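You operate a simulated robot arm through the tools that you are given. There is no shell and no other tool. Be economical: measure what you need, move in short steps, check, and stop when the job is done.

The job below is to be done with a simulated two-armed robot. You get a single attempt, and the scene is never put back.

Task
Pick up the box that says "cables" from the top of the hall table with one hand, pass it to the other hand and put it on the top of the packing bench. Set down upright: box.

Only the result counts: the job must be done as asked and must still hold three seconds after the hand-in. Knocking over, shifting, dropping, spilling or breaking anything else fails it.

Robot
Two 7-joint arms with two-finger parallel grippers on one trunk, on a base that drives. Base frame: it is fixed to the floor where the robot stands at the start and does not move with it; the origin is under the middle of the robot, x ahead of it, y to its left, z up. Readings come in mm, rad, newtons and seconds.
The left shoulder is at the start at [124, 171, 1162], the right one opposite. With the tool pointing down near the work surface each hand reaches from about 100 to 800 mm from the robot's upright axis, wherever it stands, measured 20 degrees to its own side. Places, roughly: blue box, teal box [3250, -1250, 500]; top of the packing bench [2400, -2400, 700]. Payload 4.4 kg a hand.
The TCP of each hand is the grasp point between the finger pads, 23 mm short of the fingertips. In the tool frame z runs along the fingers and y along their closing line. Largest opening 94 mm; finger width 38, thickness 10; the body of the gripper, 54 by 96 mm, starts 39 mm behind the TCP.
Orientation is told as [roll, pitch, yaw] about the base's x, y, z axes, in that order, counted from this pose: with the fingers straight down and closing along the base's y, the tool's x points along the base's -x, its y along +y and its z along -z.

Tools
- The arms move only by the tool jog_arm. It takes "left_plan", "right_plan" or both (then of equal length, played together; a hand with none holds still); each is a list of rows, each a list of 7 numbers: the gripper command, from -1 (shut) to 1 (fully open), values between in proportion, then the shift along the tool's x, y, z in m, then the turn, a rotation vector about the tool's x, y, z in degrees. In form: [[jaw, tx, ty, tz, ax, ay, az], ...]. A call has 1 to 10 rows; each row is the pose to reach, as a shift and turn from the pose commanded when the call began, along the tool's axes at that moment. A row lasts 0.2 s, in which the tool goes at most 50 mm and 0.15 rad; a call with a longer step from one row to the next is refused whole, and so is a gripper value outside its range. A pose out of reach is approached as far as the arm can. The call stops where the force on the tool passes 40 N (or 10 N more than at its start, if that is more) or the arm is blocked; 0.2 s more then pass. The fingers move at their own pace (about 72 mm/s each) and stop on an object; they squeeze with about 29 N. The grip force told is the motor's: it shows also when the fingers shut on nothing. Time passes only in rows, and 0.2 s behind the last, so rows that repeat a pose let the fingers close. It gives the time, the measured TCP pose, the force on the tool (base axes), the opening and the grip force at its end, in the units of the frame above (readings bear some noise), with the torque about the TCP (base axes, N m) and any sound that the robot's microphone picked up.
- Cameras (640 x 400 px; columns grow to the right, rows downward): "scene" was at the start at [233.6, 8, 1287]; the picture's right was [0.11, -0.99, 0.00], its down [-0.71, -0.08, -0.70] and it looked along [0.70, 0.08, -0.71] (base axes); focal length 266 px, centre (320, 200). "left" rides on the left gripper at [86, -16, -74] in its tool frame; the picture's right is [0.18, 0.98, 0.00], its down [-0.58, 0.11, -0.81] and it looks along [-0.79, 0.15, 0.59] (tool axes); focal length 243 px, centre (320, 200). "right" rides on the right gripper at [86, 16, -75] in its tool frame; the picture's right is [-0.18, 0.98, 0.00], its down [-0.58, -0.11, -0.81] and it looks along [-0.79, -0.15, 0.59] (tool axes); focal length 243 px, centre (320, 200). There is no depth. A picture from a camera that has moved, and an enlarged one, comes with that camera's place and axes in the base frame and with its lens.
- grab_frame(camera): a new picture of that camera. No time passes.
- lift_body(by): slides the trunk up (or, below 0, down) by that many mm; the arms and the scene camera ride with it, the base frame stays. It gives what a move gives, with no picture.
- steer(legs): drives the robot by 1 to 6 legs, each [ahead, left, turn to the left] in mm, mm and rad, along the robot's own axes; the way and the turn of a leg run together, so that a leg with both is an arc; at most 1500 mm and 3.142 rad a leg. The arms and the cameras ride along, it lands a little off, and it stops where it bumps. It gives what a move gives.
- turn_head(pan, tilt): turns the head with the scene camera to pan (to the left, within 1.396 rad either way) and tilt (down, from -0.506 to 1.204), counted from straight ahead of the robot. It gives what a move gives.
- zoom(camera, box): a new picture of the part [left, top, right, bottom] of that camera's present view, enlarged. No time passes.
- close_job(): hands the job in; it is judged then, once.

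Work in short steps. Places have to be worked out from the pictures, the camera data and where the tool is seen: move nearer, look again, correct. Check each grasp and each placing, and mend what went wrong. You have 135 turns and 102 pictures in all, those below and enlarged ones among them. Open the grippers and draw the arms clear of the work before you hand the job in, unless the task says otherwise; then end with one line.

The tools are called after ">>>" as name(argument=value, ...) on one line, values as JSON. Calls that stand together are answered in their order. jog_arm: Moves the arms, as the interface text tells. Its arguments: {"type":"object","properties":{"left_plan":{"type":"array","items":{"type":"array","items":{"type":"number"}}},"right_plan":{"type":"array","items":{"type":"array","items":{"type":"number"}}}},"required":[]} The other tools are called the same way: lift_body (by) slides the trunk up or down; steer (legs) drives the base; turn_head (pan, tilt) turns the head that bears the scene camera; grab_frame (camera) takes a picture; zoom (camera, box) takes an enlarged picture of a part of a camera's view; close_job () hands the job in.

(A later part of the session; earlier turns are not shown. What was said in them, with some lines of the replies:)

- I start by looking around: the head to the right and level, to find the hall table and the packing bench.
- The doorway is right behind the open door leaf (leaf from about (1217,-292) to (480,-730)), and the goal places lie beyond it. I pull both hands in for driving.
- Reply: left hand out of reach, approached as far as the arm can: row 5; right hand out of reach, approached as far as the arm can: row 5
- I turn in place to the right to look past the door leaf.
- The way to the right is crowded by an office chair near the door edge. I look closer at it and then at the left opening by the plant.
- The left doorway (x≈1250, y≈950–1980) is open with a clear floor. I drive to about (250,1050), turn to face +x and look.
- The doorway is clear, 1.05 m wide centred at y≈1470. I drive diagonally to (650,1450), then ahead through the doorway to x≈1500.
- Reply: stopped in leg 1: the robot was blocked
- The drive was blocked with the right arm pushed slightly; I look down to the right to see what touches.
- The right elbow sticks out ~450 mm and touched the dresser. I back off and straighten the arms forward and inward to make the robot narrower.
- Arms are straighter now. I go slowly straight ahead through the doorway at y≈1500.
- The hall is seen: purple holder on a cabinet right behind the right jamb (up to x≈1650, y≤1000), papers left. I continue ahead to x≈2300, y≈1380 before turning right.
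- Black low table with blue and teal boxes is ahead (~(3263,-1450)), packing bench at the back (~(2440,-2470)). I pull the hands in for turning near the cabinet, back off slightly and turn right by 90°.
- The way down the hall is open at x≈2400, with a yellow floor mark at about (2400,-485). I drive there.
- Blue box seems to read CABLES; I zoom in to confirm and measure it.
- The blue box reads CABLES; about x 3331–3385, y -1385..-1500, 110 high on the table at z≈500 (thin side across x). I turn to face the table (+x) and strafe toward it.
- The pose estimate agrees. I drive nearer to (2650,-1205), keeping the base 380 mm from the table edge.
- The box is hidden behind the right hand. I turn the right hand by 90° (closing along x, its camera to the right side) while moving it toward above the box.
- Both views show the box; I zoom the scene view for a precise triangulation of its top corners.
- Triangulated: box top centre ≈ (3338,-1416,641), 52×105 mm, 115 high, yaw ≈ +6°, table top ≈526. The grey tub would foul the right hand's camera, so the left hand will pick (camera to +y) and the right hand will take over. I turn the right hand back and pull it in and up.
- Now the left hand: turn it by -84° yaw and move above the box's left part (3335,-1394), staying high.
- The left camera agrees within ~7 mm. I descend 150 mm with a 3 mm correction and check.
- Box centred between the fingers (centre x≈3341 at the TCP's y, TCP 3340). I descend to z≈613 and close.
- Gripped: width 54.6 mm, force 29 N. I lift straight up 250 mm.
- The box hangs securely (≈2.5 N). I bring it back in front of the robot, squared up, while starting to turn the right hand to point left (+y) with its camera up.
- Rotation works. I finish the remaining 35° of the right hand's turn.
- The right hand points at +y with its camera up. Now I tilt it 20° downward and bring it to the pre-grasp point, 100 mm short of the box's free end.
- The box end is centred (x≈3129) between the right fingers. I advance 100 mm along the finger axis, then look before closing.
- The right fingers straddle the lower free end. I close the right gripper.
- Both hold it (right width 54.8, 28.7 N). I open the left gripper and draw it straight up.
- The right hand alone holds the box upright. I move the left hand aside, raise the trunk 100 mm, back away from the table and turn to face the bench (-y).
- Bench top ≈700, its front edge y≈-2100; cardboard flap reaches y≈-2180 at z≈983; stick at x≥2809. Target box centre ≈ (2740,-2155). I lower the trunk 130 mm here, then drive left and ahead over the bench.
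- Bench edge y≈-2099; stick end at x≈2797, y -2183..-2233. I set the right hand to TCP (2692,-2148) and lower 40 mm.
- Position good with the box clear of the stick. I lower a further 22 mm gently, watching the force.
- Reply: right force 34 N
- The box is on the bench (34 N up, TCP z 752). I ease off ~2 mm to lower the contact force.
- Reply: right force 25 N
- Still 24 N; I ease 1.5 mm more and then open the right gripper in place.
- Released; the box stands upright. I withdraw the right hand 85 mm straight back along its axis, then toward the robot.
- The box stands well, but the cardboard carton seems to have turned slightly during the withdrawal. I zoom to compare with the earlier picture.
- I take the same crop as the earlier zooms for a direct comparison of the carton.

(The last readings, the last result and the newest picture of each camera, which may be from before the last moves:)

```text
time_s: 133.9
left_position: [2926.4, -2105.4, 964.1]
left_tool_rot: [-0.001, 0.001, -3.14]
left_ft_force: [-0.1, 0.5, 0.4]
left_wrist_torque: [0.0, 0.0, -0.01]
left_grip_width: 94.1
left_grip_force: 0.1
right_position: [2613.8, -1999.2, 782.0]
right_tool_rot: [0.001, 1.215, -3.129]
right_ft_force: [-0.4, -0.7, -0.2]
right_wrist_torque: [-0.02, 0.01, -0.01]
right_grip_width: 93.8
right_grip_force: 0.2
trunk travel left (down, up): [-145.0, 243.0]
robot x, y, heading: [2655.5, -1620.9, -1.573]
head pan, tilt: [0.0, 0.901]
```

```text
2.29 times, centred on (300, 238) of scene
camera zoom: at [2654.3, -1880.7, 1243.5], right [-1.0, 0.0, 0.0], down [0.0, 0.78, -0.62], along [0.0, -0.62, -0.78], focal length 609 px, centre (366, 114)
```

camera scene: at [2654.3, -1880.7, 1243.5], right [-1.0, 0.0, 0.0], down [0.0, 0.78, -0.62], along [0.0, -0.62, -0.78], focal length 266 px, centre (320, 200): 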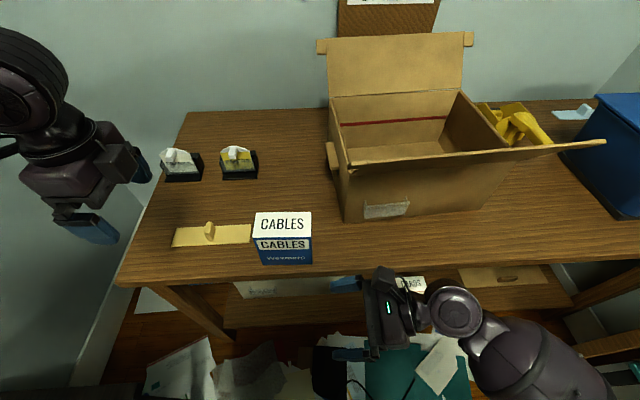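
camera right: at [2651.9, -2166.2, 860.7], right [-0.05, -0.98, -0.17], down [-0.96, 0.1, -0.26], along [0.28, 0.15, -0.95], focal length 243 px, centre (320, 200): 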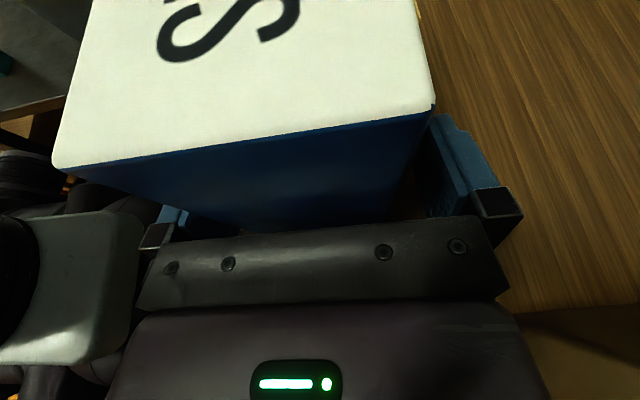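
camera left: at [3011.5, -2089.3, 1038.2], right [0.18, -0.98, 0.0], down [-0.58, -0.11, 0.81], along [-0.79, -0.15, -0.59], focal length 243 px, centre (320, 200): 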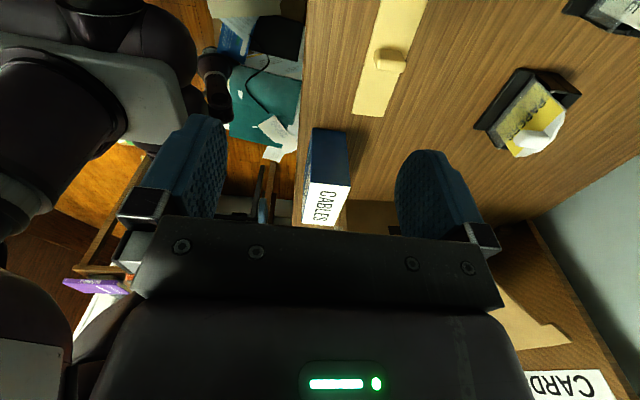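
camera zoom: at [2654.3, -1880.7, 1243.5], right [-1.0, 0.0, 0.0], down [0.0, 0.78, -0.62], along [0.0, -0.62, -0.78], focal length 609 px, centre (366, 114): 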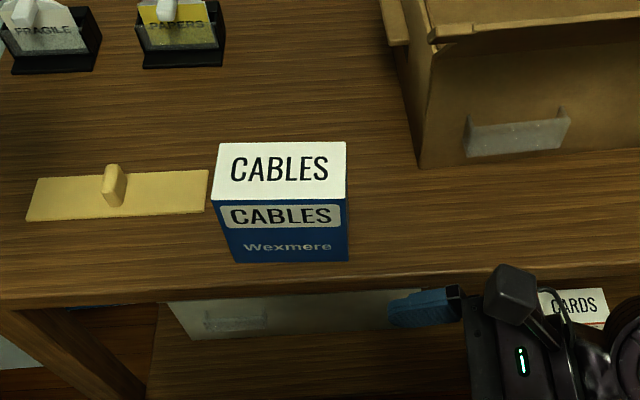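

The carton's front moved about 30 mm toward -x (its back hardly), so I will push it back: with the left hand's closed fingers, from inside against its left wall near the front. First close and raise the left hand, then shift the robot right.

>>> jog_arm(left_plan=[[-1, 0, 0, -0.04, 0, 0, 0], [-1, 0, 0, -0.08, 0, 0, 0], [-1, 0, 0, -0.11, 0, 0, 0], [-1, 0, 0, -0.11, 0, 0, 0]], right_plan=[[-1, 0, -0.01, 0, 0, 0, 0], [-1, 0, -0.02, 0, 0, 0, 0], [-1, 0, -0.03, 0, 0, 0, 0], [-1, 0, -0.03, 0, 0, 0, 0]])

>>> steer(legs=[[0, -185, 0]])

>>> grab_frame(camera="scene")

>>> grab_frame(camera="left")

```text
time_s: 134.9
left_position: [2925.4, -2105.9, 1076.2]
left_tool_rot: [-0.001, -0.001, -3.139]
left_ft_force: [0.0, 0.3, -1.1]
left_wrist_torque: [-0.02, -0.03, 0.04]
left_grip_width: 0.0
left_grip_force: 29.4
right_position: [2611.0, -1968.6, 780.6]
right_tool_rot: [-0.002, 1.215, -3.131]
right_ft_force: [0.1, -0.8, -0.3]
right_wrist_torque: [0.05, 0.02, 0.02]
right_grip_width: 0.2
right_grip_force: 29.1
trunk travel left (down, up): [-145.0, 243.0]
robot x, y, heading: [2656.9, -1618.8, -1.576]
head pan, tilt: [0.0, 0.901]
```

```text
time_s: 137.2
left_position: [2740.4, -2105.6, 1075.9]
left_tool_rot: [-0.002, 0.001, 3.139]
left_ft_force: [-1.1, -0.3, 0.1]
left_wrist_torque: [0.01, -0.05, -0.02]
left_grip_width: 0.1
left_grip_force: 28.8
right_position: [2426.8, -1968.0, 783.9]
right_tool_rot: [-0.002, 1.216, -3.133]
right_ft_force: [-0.2, -0.7, -0.6]
right_wrist_torque: [0.01, -0.04, 0.0]
right_grip_width: 0.0
right_grip_force: 29.3
trunk travel left (down, up): [-145.0, 243.0]
robot x, y, heading: [2472.2, -1619.9, -1.578]
head pan, tilt: [0.0, 0.901]
```

```text
43 pictures are left
camera scene: at [2469.1, -1880.0, 1243.4], right [-1.0, 0.01, 0.0], down [0.0, 0.78, -0.62], along [0.0, -0.62, -0.78], focal length 266 px, centre (320, 200)
```

scene: 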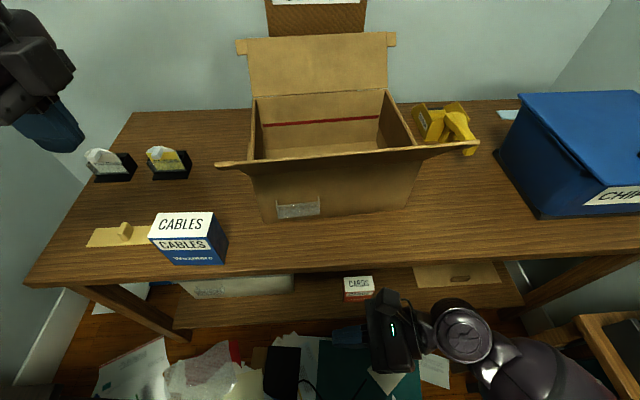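

```text
42 pictures are left
camera left: at [2826.5, -2090.0, 1149.4], right [0.18, -0.98, 0.0], down [-0.58, -0.11, 0.81], along [-0.79, -0.15, -0.59], focal length 243 px, centre (320, 200)
```

left: 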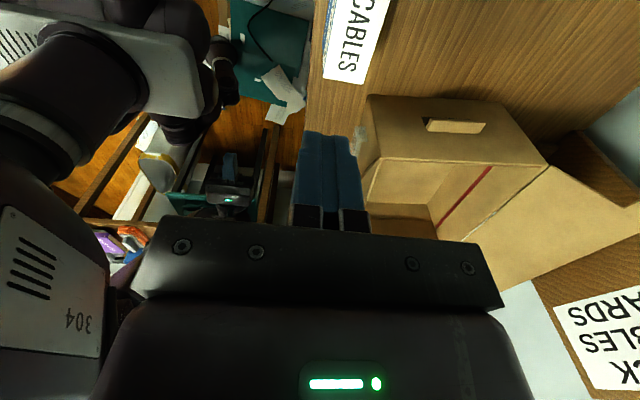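

View shows the carton turned ~4° against the bench edge. I move the left hand, high above, over the carton's inside near its front-left (2545,-2325).

>>> jog_arm(left_plan=[[-1, -0.028, 0.031, 0, 0, 0, 0], [-1, -0.056, 0.063, 0, 0, 0, 0], [-1, -0.084, 0.094, 0, 0, 0, 0], [-1, -0.111, 0.126, 0, 0, 0, 0], [-1, -0.139, 0.157, 0, 0, 0, 0], [-1, -0.167, 0.189, 0, 0, 0, 0], [-1, -0.195, 0.22, 0, 0, 0, 0]])

>>> grab_frame(camera="scene")

>>> grab_frame(camera="left")

```text
time_s: 138.8
left_position: [2545.7, -2323.6, 1072.3]
left_tool_rot: [-0.004, 0.0, 3.139]
left_ft_force: [0.1, 0.2, 0.4]
left_wrist_torque: [0.0, -0.02, -0.04]
left_grip_width: 0.0
left_grip_force: 28.7
right_position: [2426.5, -1968.9, 781.7]
right_tool_rot: [-0.004, 1.216, -3.134]
right_ft_force: [-0.2, 0.0, 0.8]
right_wrist_torque: [0.02, 0.01, -0.01]
right_grip_width: 0.1
right_grip_force: 29.1
trunk travel left (down, up): [-145.0, 243.0]
robot x, y, heading: [2468.2, -1620.0, -1.577]
head pan, tilt: [0.0, 0.901]
```

```text
41 pictures are left
camera scene: at [2468.8, -1880.4, 1243.2], right [-1.0, 0.01, 0.0], down [0.01, 0.78, -0.62], along [0.0, -0.62, -0.78], focal length 266 px, centre (320, 200)
```

scene: 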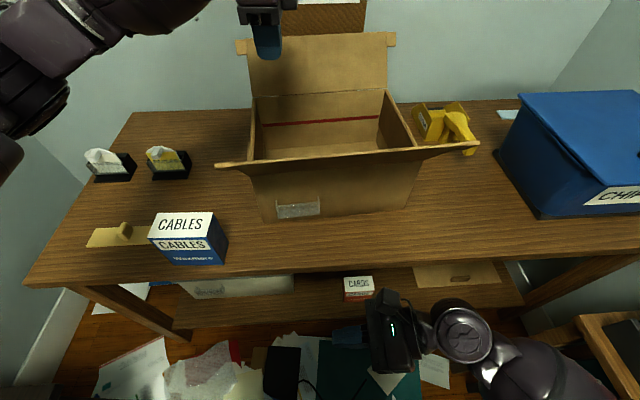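

```text
40 pictures are left
camera left: at [2631.2, -2308.7, 1147.3], right [0.18, -0.98, 0.0], down [-0.58, -0.11, 0.81], along [-0.79, -0.15, -0.59], focal length 243 px, centre (320, 200)
```

left: 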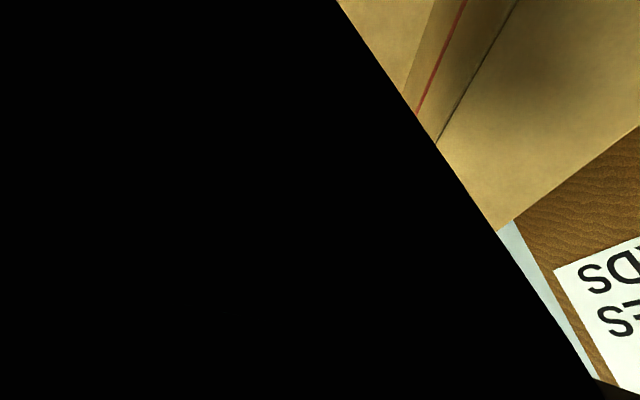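

The hand is above the carton opening. I lower 150 mm and check in the scene view.

>>> jog_arm(left_plan=[[-1, 0, 0, 0.04, 0, 0, 0], [-1, 0, 0, 0.08, 0, 0, 0], [-1, 0, 0, 0.12, 0, 0, 0], [-1, 0, 0, 0.15, 0, 0, 0]])

>>> zoom(camera="scene", box=[180, 20, 500, 220])

```text
time_s: 139.8
left_position: [2544.7, -2324.5, 923.1]
left_tool_rot: [-0.003, -0.001, 3.14]
left_ft_force: [1.3, 0.8, 0.2]
left_wrist_torque: [0.0, 0.0, -0.01]
left_grip_width: 0.0
left_grip_force: 28.5
right_position: [2426.1, -1968.7, 782.0]
right_tool_rot: [-0.001, 1.216, -3.135]
right_ft_force: [0.6, -0.8, -0.1]
right_wrist_torque: [0.0, 0.0, 0.01]
right_grip_width: 0.1
right_grip_force: 29.0
trunk travel left (down, up): [-145.0, 243.0]
robot x, y, heading: [2473.3, -1620.9, -1.575]
head pan, tilt: [0.0, 0.901]
```

```text
2.00 times, centred on (340, 120) of scene
camera zoom: at [2469.4, -1880.4, 1243.3], right [-1.0, 0.01, 0.0], down [0.0, 0.78, -0.62], along [0.0, -0.62, -0.78], focal length 532 px, centre (280, 360)
```

zoom: 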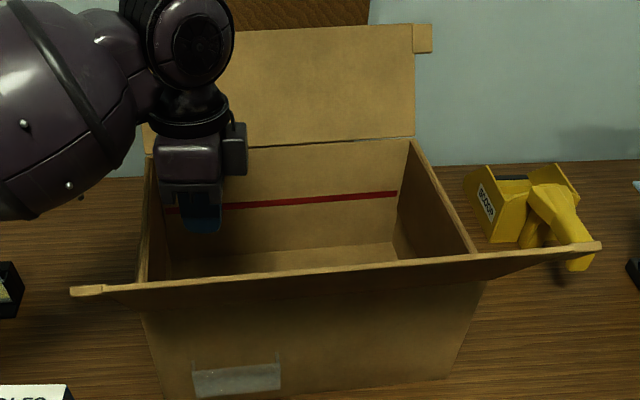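

Fingers are over the opening. I shift 12 mm inward and lower 68 mm so the fingertips are below the rim.

>>> jog_arm(left_plan=[[-1, 0, 0.012, 0.02, 0, 0, 0], [-1, 0, 0.012, 0.045, 0, 0, 0], [-1, 0, 0.012, 0.068, 0, 0, 0]])

>>> zoom(camera="scene", box=[180, 20, 500, 220])

```text
time_s: 140.6
left_position: [2545.3, -2337.0, 855.4]
left_tool_rot: [-0.004, -0.001, 3.141]
left_ft_force: [0.3, -0.4, 0.7]
left_wrist_torque: [0.03, 0.05, -0.01]
left_grip_width: 0.3
left_grip_force: 28.5
right_position: [2425.4, -1969.6, 783.5]
right_tool_rot: [-0.002, 1.214, -3.135]
right_ft_force: [-1.5, -0.7, -0.4]
right_wrist_torque: [0.01, 0.01, 0.01]
right_grip_width: 0.0
right_grip_force: 29.0
trunk travel left (down, up): [-145.0, 243.0]
robot x, y, heading: [2468.7, -1617.9, -1.573]
head pan, tilt: [0.0, 0.901]
```

```text
2.00 times, centred on (340, 120) of scene
camera zoom: at [2469.5, -1880.4, 1243.2], right [-1.0, 0.01, 0.0], down [0.0, 0.78, -0.62], along [0.0, -0.62, -0.78], focal length 532 px, centre (280, 360)
```

zoom: 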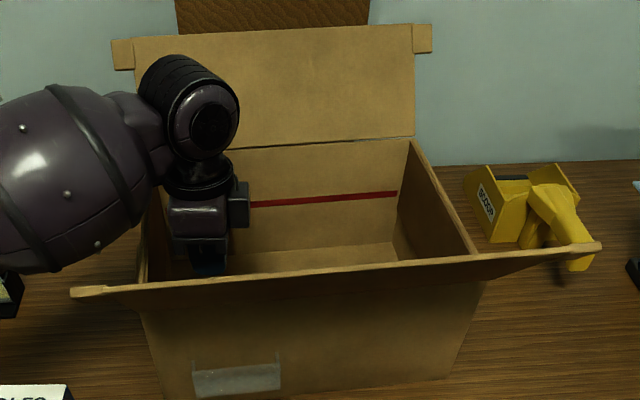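

Forces are nil. I move +x 40 mm in small steps to find the left wall.

>>> jog_arm(left_plan=[[-1, 0.01, 0, 0, 0, 0, 0], [-1, 0.02, 0, 0, 0, 0, 0], [-1, 0.03, 0, 0, 0, 0, 0], [-1, 0.038, 0, 0, 0, 0, 0], [-1, 0.038, 0, 0, 0, 0, 0]])

>>> zoom(camera="scene", box=[180, 20, 500, 220])

```text
time_s: 141.8
left_position: [2583.3, -2336.3, 857.7]
left_tool_rot: [-0.003, 0.0, 3.139]
left_ft_force: [1.2, -0.4, -0.1]
left_wrist_torque: [0.02, 0.0, 0.01]
left_grip_width: 0.2
left_grip_force: 28.9
right_position: [2425.9, -1968.1, 781.5]
right_tool_rot: [0.0, 1.214, -3.134]
right_ft_force: [1.1, -0.1, 0.4]
right_wrist_torque: [0.0, 0.04, 0.03]
right_grip_width: 0.1
right_grip_force: 29.4
trunk travel left (down, up): [-145.0, 243.0]
robot x, y, heading: [2469.3, -1620.7, -1.574]
head pan, tilt: [0.0, 0.901]
```

```text
2.00 times, centred on (340, 120) of scene
camera zoom: at [2469.4, -1880.0, 1243.4], right [-1.0, 0.01, 0.0], down [0.0, 0.78, -0.62], along [0.0, -0.62, -0.78], focal length 532 px, centre (280, 360)
```

zoom: 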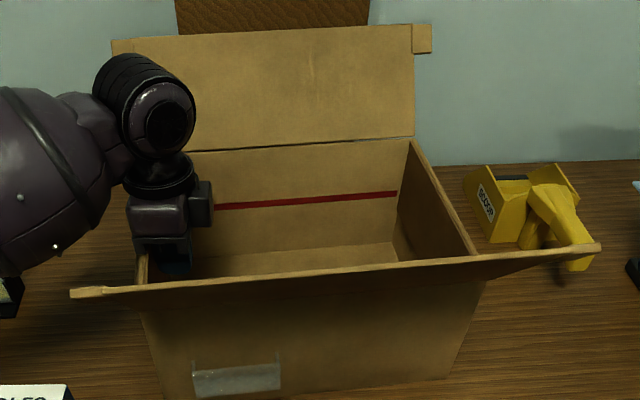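

No contact yet. I continue +x 20 mm.

>>> jog_arm(left_plan=[[-1, 0.007, 0, 0, 0, 0, 0], [-1, 0.014, 0, 0, 0, 0, 0], [-1, 0.02, 0, 0, 0, 0, 0], [-1, 0.02, 0, 0, 0, 0, 0]])

>>> zoom(camera="scene", box=[180, 20, 500, 220])

```text
time_s: 142.8
left_position: [2603.7, -2336.2, 855.6]
left_tool_rot: [-0.001, 0.0, 3.141]
left_ft_force: [-0.8, 0.4, 0.2]
left_wrist_torque: [-0.01, -0.01, 0.02]
left_grip_width: 0.0
left_grip_force: 29.5
right_position: [2425.9, -1967.5, 782.4]
right_tool_rot: [0.0, 1.215, -3.132]
right_ft_force: [-0.1, -0.6, -0.3]
right_wrist_torque: [-0.02, 0.02, 0.0]
right_grip_width: 0.4
right_grip_force: 29.3
trunk travel left (down, up): [-145.0, 243.0]
robot x, y, heading: [2466.8, -1620.9, -1.575]
head pan, tilt: [0.0, 0.901]
```

```text
2.00 times, centred on (340, 120) of scene
camera zoom: at [2469.3, -1880.0, 1243.3], right [-1.0, 0.01, 0.0], down [0.0, 0.78, -0.62], along [0.0, -0.62, -0.78], focal length 532 px, centre (280, 360)
```

zoom: 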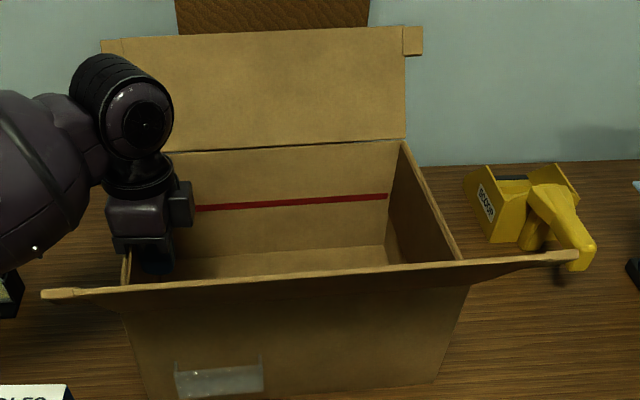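

The carton moves back (front ≈19 mm, back ≈11 mm). For more rotation I push the rest nearer to its front: retract, shift toward the front wall, then push.

>>> jog_arm(left_plan=[[-1, -0.012, 0, 0, 0, 0, 0], [-1, -0.012, -0.017, -0.01, 0, 0, 0], [-1, -0.012, -0.033, -0.01, 0, 0, 0], [-1, -0.004, -0.033, -0.01, 0, 0, 0], [-1, 0.003, -0.033, -0.01, 0, 0, 0], [-1, 0.009, -0.033, -0.01, 0, 0, 0], [-1, 0.009, -0.033, -0.01, 0, 0, 0]])

>>> zoom(camera="scene", box=[180, 20, 500, 220])

```text
time_s: 144.4
left_position: [2612.6, -2303.0, 866.4]
left_tool_rot: [-0.001, 0.0, 3.14]
left_ft_force: [-1.6, 0.4, 0.4]
left_wrist_torque: [0.0, -0.02, 0.05]
left_grip_width: 0.0
left_grip_force: 29.6
right_position: [2426.6, -1968.0, 781.3]
right_tool_rot: [0.0, 1.216, -3.133]
right_ft_force: [0.7, 0.5, 0.7]
right_wrist_torque: [-0.02, -0.03, -0.02]
right_grip_width: 0.0
right_grip_force: 28.7
trunk travel left (down, up): [-145.0, 243.0]
robot x, y, heading: [2472.5, -1622.7, -1.58]
head pan, tilt: [0.0, 0.901]
```

```text
2.00 times, centred on (340, 120) of scene
camera zoom: at [2469.4, -1880.0, 1243.4], right [-1.0, 0.01, 0.0], down [0.0, 0.78, -0.62], along [0.0, -0.62, -0.78], focal length 532 px, centre (280, 360)
```

zoom: 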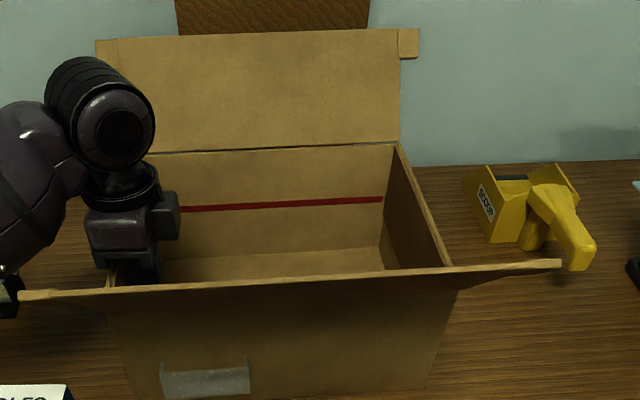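

The carton is now parallel to the bench edge and its front tag back at its former place (within a few mm). I draw the left hand off the wall and straight up.

>>> jog_arm(left_plan=[[-1, -0.015, 0.005, 0, 0, 0, 0], [-1, -0.03, 0.01, 0, 0, 0, 0], [-1, -0.03, 0.01, -0.04, 0, 0, 0], [-1, -0.03, 0.01, -0.08, 0, 0, 0], [-1, -0.03, 0.01, -0.12, 0, 0, 0], [-1, -0.03, 0.01, -0.16, 0, 0, 0], [-1, -0.03, 0.01, -0.2, 0, 0, 0], [-1, -0.03, 0.01, -0.22, 0, 0, 0]])

>>> jog_arm(left_plan=[[-1, 0.02, -0.04, 0, 0, 0, 0], [-1, 0.04, -0.08, 0, 0, 0, 0], [-1, 0.06, -0.12, 0, 0, 0, 0], [-1, 0.08, -0.16, 0, 0, 0, 0], [-1, 0.1, -0.2, 0, 0, 0, 0], [-1, 0.12, -0.24, 0, 0, 0, 0]])

>>> steer(legs=[[0, 185, 0]])

>>> grab_frame(camera="scene")

>>> zoom(camera="scene", box=[160, 150, 440, 325])

```text
time_s: 146.2
left_position: [2582.2, -2314.2, 1087.5]
left_tool_rot: [-0.001, 0.001, 3.143]
left_ft_force: [-1.0, 0.9, 0.5]
left_wrist_torque: [-0.02, 0.03, 0.0]
left_grip_width: 0.1
left_grip_force: 28.9
right_position: [2426.4, -1967.8, 782.6]
right_tool_rot: [0.0, 1.216, -3.134]
right_ft_force: [0.3, 0.2, 0.0]
right_wrist_torque: [-0.02, 0.02, 0.02]
right_grip_width: 0.2
right_grip_force: 29.0
trunk travel left (down, up): [-145.0, 243.0]
robot x, y, heading: [2471.1, -1619.7, -1.573]
head pan, tilt: [0.0, 0.901]
```

```text
time_s: 147.6
left_position: [2704.0, -2071.9, 1087.1]
left_tool_rot: [-0.001, -0.001, 3.14]
left_ft_force: [-0.1, -0.2, 0.2]
left_wrist_torque: [-0.01, 0.01, 0.03]
left_grip_width: 0.1
left_grip_force: 28.8
right_position: [2426.1, -1967.4, 783.2]
right_tool_rot: [0.003, 1.213, -3.129]
right_ft_force: [-1.0, -0.4, 0.3]
right_wrist_torque: [0.01, -0.01, -0.02]
right_grip_width: 0.2
right_grip_force: 28.9
trunk travel left (down, up): [-145.0, 243.0]
robot x, y, heading: [2469.9, -1621.9, -1.577]
head pan, tilt: [0.0, 0.901]
```

```text
time_s: 149.8
left_position: [2887.6, -2075.9, 1087.3]
left_tool_rot: [-0.002, 0.0, 3.134]
left_ft_force: [0.0, -1.3, 0.6]
left_wrist_torque: [-0.03, 0.03, 0.0]
left_grip_width: 0.2
left_grip_force: 28.6
right_position: [2611.7, -1970.5, 781.7]
right_tool_rot: [-0.001, 1.214, -3.138]
right_ft_force: [0.5, 0.5, -0.8]
right_wrist_torque: [0.0, -0.01, 0.01]
right_grip_width: 0.0
right_grip_force: 28.9
trunk travel left (down, up): [-145.0, 243.0]
robot x, y, heading: [2656.9, -1624.1, -1.585]
head pan, tilt: [0.0, 0.901]
```

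```text
34 pictures are left
camera scene: at [2655.8, -1881.6, 1243.4], right [-1.0, 0.01, 0.0], down [0.01, 0.78, -0.62], along [-0.01, -0.62, -0.78], focal length 266 px, centre (320, 200)
```

scene: 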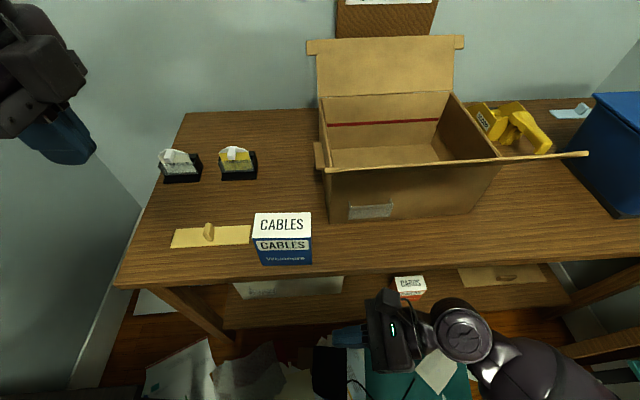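

```text
2.29 times, centred on (300, 238) of scene
camera zoom: at [2655.8, -1881.6, 1243.4], right [-1.0, 0.01, 0.0], down [0.01, 0.78, -0.62], along [-0.01, -0.62, -0.78], focal length 609 px, centre (366, 114)
```

zoom: 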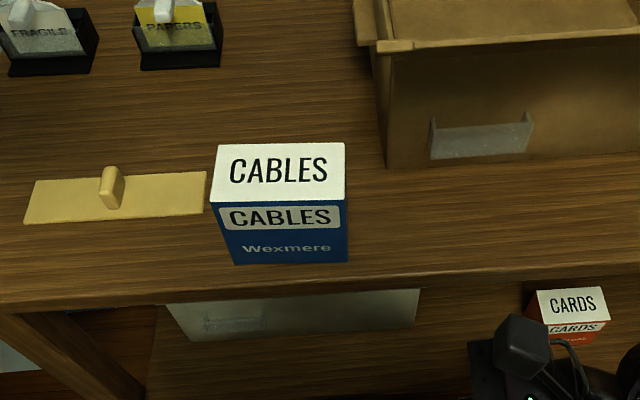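

The carton tag is back within ~2 mm of its earlier place, the other items are where they were, and the CABLES box stands upright on the bench. I open both grippers and back the robot off.

>>> jog_arm(left_plan=[[1, 0, -0.02, 0, 0, 0, 0], [1, 0, -0.04, 0, 0, 0, 0], [1, 0, -0.06, 0, 0, 0, 0], [1, 0, -0.06, 0, 0, 0, 0]], right_plan=[[1, 0, -0.01, 0, 0, 0, 0], [1, 0, -0.02, 0, 0, 0, 0], [1, 0, -0.02, 0, 0, 0, 0], [1, 0, -0.02, 0, 0, 0, 0]])

>>> steer(legs=[[-100, 0, 0]])

>>> grab_frame(camera="scene")

```text
time_s: 150.8
left_position: [2894.5, -2052.1, 1097.9]
left_tool_rot: [-0.004, 0.001, 3.134]
left_ft_force: [0.2, 0.6, 0.0]
left_wrist_torque: [-0.01, 0.02, 0.01]
left_grip_width: 94.0
left_grip_force: 0.0
left hand out of reach, approached as far as the arm can: row 2, 3, 4
right_position: [2611.8, -1949.4, 781.4]
right_tool_rot: [-0.002, 1.216, -3.14]
right_ft_force: [0.0, 0.0, 0.8]
right_wrist_torque: [0.02, -0.01, 0.02]
right_grip_width: 94.2
right_grip_force: 0.1
trunk travel left (down, up): [-145.0, 243.0]
robot x, y, heading: [2657.8, -1624.9, -1.582]
head pan, tilt: [0.0, 0.901]
```

```text
time_s: 152.0
left_position: [2896.8, -1951.7, 1098.4]
left_tool_rot: [-0.002, 0.001, 3.138]
left_ft_force: [-0.4, 0.9, 1.1]
left_wrist_torque: [-0.01, 0.0, 0.01]
left_grip_width: 94.1
left_grip_force: 0.1
right_position: [2613.3, -1849.4, 781.6]
right_tool_rot: [0.002, 1.216, -3.136]
right_ft_force: [-0.6, 0.9, 0.6]
right_wrist_torque: [0.03, 0.04, -0.03]
right_grip_width: 93.8
right_grip_force: 0.0
trunk travel left (down, up): [-145.0, 243.0]
robot x, y, heading: [2662.0, -1520.3, -1.58]
head pan, tilt: [0.0, 0.901]
```

```text
32 pictures are left
camera scene: at [2656.8, -1780.6, 1243.6], right [-1.0, 0.01, 0.0], down [0.01, 0.78, -0.62], along [-0.01, -0.62, -0.78], focal length 266 px, centre (320, 200)
```

scene: 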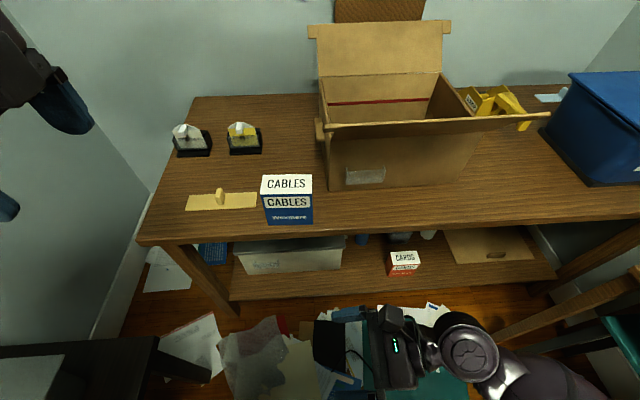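

The CABLES box stands upright on the bench, both hands are open and clear, so I hand in.

>>> close_job()

```text
The job is handed in.
```

The "cables" box was picked up with the left hand, passed to the right, and now stands upright on the packing bench. While I was withdrawing the right hand, the cardboard carton on the bench got knocked out of place: its front moved by about 30 mm. I pushed it back to roughly 10 mm and a few degrees from where it was, so that shift could still count against the job.
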